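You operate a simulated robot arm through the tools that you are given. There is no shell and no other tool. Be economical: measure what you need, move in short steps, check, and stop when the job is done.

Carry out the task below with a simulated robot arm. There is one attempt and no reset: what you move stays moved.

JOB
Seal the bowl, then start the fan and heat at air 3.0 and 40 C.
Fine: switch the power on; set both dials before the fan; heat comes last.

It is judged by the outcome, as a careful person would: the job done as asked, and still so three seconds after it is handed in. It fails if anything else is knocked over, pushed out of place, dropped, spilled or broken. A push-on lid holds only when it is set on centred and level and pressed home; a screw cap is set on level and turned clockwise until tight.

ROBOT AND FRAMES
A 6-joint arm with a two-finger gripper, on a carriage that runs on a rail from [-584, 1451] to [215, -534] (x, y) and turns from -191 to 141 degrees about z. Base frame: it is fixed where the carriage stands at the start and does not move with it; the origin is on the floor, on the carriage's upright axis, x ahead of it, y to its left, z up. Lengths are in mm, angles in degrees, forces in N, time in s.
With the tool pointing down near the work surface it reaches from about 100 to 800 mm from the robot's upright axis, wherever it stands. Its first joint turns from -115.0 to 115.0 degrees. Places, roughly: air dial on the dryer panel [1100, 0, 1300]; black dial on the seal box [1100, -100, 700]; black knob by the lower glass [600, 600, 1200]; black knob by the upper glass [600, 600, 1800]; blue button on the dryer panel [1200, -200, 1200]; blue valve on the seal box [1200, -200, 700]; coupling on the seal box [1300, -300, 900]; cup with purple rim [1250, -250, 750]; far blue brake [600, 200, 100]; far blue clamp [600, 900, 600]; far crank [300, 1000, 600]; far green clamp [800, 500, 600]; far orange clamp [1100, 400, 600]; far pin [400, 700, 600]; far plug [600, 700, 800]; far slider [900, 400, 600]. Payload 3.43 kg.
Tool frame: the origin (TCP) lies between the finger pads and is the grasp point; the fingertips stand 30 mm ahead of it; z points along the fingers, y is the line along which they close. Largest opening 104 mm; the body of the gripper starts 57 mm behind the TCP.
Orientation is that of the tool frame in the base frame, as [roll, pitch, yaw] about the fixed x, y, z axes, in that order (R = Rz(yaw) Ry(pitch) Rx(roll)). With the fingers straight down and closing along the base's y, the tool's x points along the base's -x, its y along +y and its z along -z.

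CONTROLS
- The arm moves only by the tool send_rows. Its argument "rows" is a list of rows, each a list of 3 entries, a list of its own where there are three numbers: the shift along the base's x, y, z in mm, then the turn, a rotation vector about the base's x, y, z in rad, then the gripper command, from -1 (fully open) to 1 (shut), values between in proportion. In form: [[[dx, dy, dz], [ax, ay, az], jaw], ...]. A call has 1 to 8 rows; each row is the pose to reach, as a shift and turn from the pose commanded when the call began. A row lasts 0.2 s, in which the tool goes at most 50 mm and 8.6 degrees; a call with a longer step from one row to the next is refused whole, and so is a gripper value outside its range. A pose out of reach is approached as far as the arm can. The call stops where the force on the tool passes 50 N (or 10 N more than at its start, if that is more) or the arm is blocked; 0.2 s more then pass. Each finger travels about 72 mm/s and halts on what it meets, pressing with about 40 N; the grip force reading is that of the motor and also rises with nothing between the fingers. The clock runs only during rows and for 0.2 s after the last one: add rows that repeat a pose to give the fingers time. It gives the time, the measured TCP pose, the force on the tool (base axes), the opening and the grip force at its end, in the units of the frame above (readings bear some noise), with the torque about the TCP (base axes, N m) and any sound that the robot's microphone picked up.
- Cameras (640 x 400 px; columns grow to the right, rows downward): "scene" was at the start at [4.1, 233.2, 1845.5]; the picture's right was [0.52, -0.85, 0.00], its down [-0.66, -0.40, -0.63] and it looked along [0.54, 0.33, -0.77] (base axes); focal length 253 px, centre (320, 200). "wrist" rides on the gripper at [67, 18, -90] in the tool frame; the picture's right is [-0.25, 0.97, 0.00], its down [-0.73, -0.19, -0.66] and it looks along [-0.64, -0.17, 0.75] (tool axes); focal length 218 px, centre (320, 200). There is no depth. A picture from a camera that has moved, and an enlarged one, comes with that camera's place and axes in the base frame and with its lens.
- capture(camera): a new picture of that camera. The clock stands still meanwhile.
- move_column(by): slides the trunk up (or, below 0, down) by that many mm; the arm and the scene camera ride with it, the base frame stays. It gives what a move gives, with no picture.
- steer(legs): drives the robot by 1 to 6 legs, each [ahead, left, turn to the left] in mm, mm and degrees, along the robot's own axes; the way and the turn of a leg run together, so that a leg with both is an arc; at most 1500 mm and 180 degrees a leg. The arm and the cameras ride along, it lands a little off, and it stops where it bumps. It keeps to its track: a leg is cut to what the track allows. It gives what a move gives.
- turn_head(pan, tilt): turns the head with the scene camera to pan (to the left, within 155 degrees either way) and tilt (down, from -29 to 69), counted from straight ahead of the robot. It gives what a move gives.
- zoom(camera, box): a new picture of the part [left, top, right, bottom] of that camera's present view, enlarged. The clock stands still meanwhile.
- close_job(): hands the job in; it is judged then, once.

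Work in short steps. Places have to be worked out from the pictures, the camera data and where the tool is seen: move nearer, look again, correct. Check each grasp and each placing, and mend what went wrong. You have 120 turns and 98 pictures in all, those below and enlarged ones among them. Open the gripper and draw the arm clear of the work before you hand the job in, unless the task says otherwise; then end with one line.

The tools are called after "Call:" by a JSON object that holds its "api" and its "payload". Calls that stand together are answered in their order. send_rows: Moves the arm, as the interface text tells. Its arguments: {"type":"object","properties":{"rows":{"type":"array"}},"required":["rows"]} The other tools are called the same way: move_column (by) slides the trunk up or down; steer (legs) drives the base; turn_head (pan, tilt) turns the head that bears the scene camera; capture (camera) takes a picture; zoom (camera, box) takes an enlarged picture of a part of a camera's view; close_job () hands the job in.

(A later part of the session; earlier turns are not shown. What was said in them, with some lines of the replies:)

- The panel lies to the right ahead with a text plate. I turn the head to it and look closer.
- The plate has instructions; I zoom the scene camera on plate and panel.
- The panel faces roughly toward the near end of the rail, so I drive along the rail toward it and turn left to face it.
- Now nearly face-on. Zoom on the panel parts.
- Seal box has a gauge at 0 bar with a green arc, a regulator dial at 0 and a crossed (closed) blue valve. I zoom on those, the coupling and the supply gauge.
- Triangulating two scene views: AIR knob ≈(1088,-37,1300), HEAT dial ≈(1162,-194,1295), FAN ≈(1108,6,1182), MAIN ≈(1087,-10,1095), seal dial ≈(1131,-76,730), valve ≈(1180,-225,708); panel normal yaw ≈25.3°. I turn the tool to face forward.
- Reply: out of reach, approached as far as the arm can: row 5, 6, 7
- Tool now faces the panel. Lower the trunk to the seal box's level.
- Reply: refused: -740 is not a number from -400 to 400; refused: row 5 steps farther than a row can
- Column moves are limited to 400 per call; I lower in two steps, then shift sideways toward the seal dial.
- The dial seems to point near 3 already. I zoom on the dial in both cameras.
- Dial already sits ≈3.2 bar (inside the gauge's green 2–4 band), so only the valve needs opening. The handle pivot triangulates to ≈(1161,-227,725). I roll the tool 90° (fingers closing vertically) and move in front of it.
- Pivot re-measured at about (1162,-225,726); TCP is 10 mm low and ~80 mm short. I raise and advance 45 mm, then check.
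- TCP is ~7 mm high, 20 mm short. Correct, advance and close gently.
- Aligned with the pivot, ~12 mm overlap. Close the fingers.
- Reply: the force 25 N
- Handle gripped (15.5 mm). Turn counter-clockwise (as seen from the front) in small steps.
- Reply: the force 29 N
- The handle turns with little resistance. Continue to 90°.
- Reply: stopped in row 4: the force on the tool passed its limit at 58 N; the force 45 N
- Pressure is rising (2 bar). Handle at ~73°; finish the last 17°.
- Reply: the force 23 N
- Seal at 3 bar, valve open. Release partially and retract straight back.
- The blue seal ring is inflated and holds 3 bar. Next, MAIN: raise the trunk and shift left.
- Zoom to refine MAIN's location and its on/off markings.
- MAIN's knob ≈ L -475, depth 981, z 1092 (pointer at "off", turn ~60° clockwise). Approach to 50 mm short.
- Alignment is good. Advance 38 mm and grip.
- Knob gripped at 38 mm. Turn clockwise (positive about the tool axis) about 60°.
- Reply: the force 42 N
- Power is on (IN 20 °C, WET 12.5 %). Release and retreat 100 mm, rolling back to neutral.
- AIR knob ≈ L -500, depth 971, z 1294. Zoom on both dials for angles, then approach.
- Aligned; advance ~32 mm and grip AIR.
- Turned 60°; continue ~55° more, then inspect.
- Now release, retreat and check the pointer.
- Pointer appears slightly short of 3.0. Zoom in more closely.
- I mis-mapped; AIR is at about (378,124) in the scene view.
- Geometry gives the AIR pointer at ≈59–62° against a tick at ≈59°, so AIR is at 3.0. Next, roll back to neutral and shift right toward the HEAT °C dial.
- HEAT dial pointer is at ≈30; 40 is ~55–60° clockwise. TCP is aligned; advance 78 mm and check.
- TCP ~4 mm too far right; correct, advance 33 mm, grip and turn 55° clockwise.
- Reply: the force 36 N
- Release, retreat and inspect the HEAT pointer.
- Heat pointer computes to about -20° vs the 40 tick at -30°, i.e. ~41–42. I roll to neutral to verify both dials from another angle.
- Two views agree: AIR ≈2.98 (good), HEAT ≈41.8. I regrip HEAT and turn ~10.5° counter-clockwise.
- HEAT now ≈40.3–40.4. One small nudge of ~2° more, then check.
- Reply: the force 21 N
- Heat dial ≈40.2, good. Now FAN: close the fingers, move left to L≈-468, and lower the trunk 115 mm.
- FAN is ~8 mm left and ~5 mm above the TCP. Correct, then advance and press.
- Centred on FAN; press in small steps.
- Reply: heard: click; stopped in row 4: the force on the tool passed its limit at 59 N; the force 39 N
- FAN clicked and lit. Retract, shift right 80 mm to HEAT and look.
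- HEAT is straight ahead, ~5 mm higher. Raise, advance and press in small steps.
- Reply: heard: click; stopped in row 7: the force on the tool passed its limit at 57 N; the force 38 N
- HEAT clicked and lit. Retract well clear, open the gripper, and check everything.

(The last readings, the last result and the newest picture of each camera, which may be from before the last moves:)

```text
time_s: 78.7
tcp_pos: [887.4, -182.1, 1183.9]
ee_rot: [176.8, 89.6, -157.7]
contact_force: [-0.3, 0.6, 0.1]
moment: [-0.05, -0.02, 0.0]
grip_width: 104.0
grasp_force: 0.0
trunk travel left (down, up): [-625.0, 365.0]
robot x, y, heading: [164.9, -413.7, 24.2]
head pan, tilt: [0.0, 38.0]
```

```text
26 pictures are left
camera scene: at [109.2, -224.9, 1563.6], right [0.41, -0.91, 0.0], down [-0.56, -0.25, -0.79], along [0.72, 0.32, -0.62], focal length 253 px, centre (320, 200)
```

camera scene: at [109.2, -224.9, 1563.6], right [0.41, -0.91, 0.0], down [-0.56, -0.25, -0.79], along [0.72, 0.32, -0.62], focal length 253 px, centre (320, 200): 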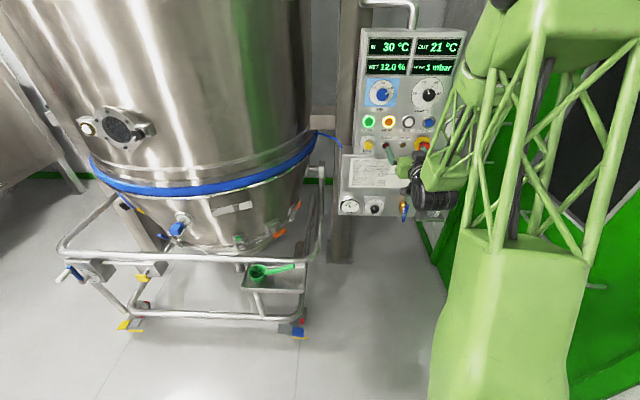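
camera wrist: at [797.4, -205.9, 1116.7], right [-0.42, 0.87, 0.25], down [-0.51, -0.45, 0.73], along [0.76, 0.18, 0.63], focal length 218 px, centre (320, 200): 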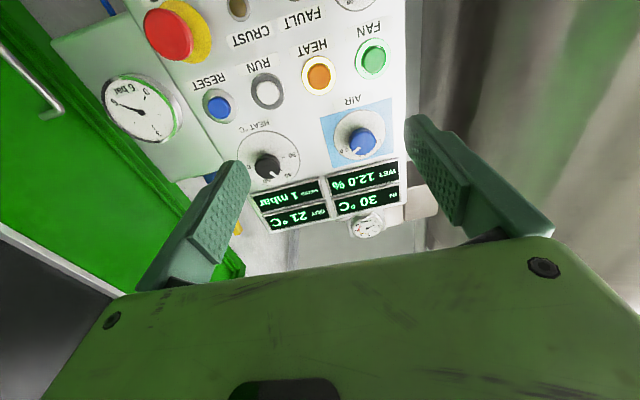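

Everything runs (IN rising, filter 1 mbar, FAN/HEAT/RUN lit). A final zoom on dials, seal gauge and cup.

Call:
{"api": "zoom", "payload": {"camera": "scene", "box": [350, 60, 460, 130]}}

Call:
{"api": "zoom", "payload": {"camera": "scene", "box": [335, 150, 455, 225]}}

```text
5.71 times, centred on (405, 95) of scene
camera zoom: at [109.2, -224.9, 1563.6], right [0.41, -0.91, 0.0], down [-0.56, -0.25, -0.79], along [0.72, 0.32, -0.62], focal length 1444 px, centre (-166, 800)
```

zoom: 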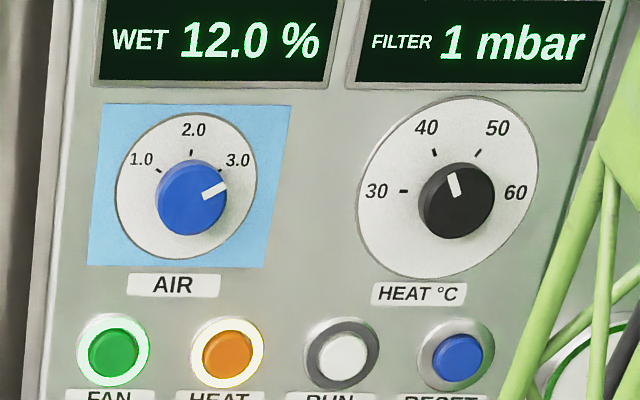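

```text
5.33 times, centred on (395, 188) of scene
camera zoom: at [109.2, -224.9, 1563.6], right [0.41, -0.91, 0.0], down [-0.56, -0.25, -0.79], along [0.72, 0.32, -0.62], focal length 1348 px, centre (-80, 267)
```

zoom: 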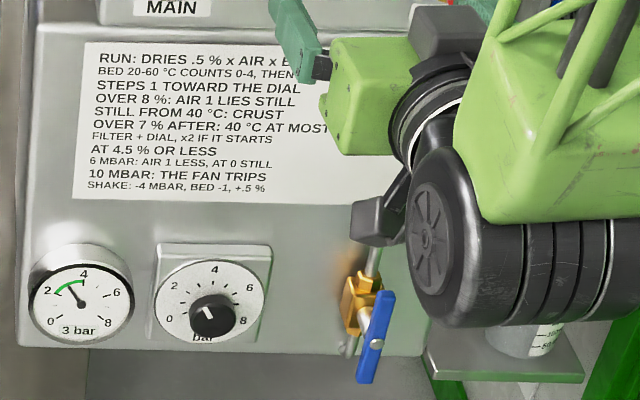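

The heat pointer deserves a finer check.

Call:
{"api": "zoom", "payload": {"camera": "scene", "box": [412, 76, 446, 110]}}

```text
11.76 times, centred on (429, 93) of scene
camera zoom: at [109.2, -224.9, 1563.6], right [0.41, -0.91, 0.0], down [-0.56, -0.25, -0.79], along [0.72, 0.32, -0.62], focal length 2974 px, centre (-962, 1459)
```

zoom: 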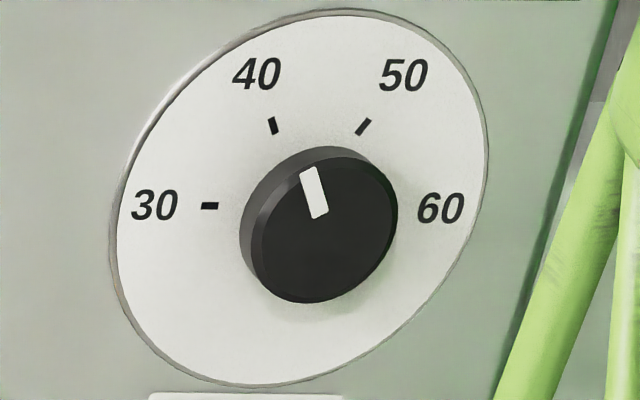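

AIR is at 3.0 and HEAT at 40 (pointer -29.6° vs the -30° tick). The seal holds 3 bar and the arm is clear, so I hand in.

Call:
{"api": "close_job", "payload": {}}

```text
The job is handed in.
```

The bowl is sealed at 3 bar, power is on, and fan then heat were started with the dials at air 3.0 and 40 °C; I handed the job in with the gripper open and the arm drawn back.
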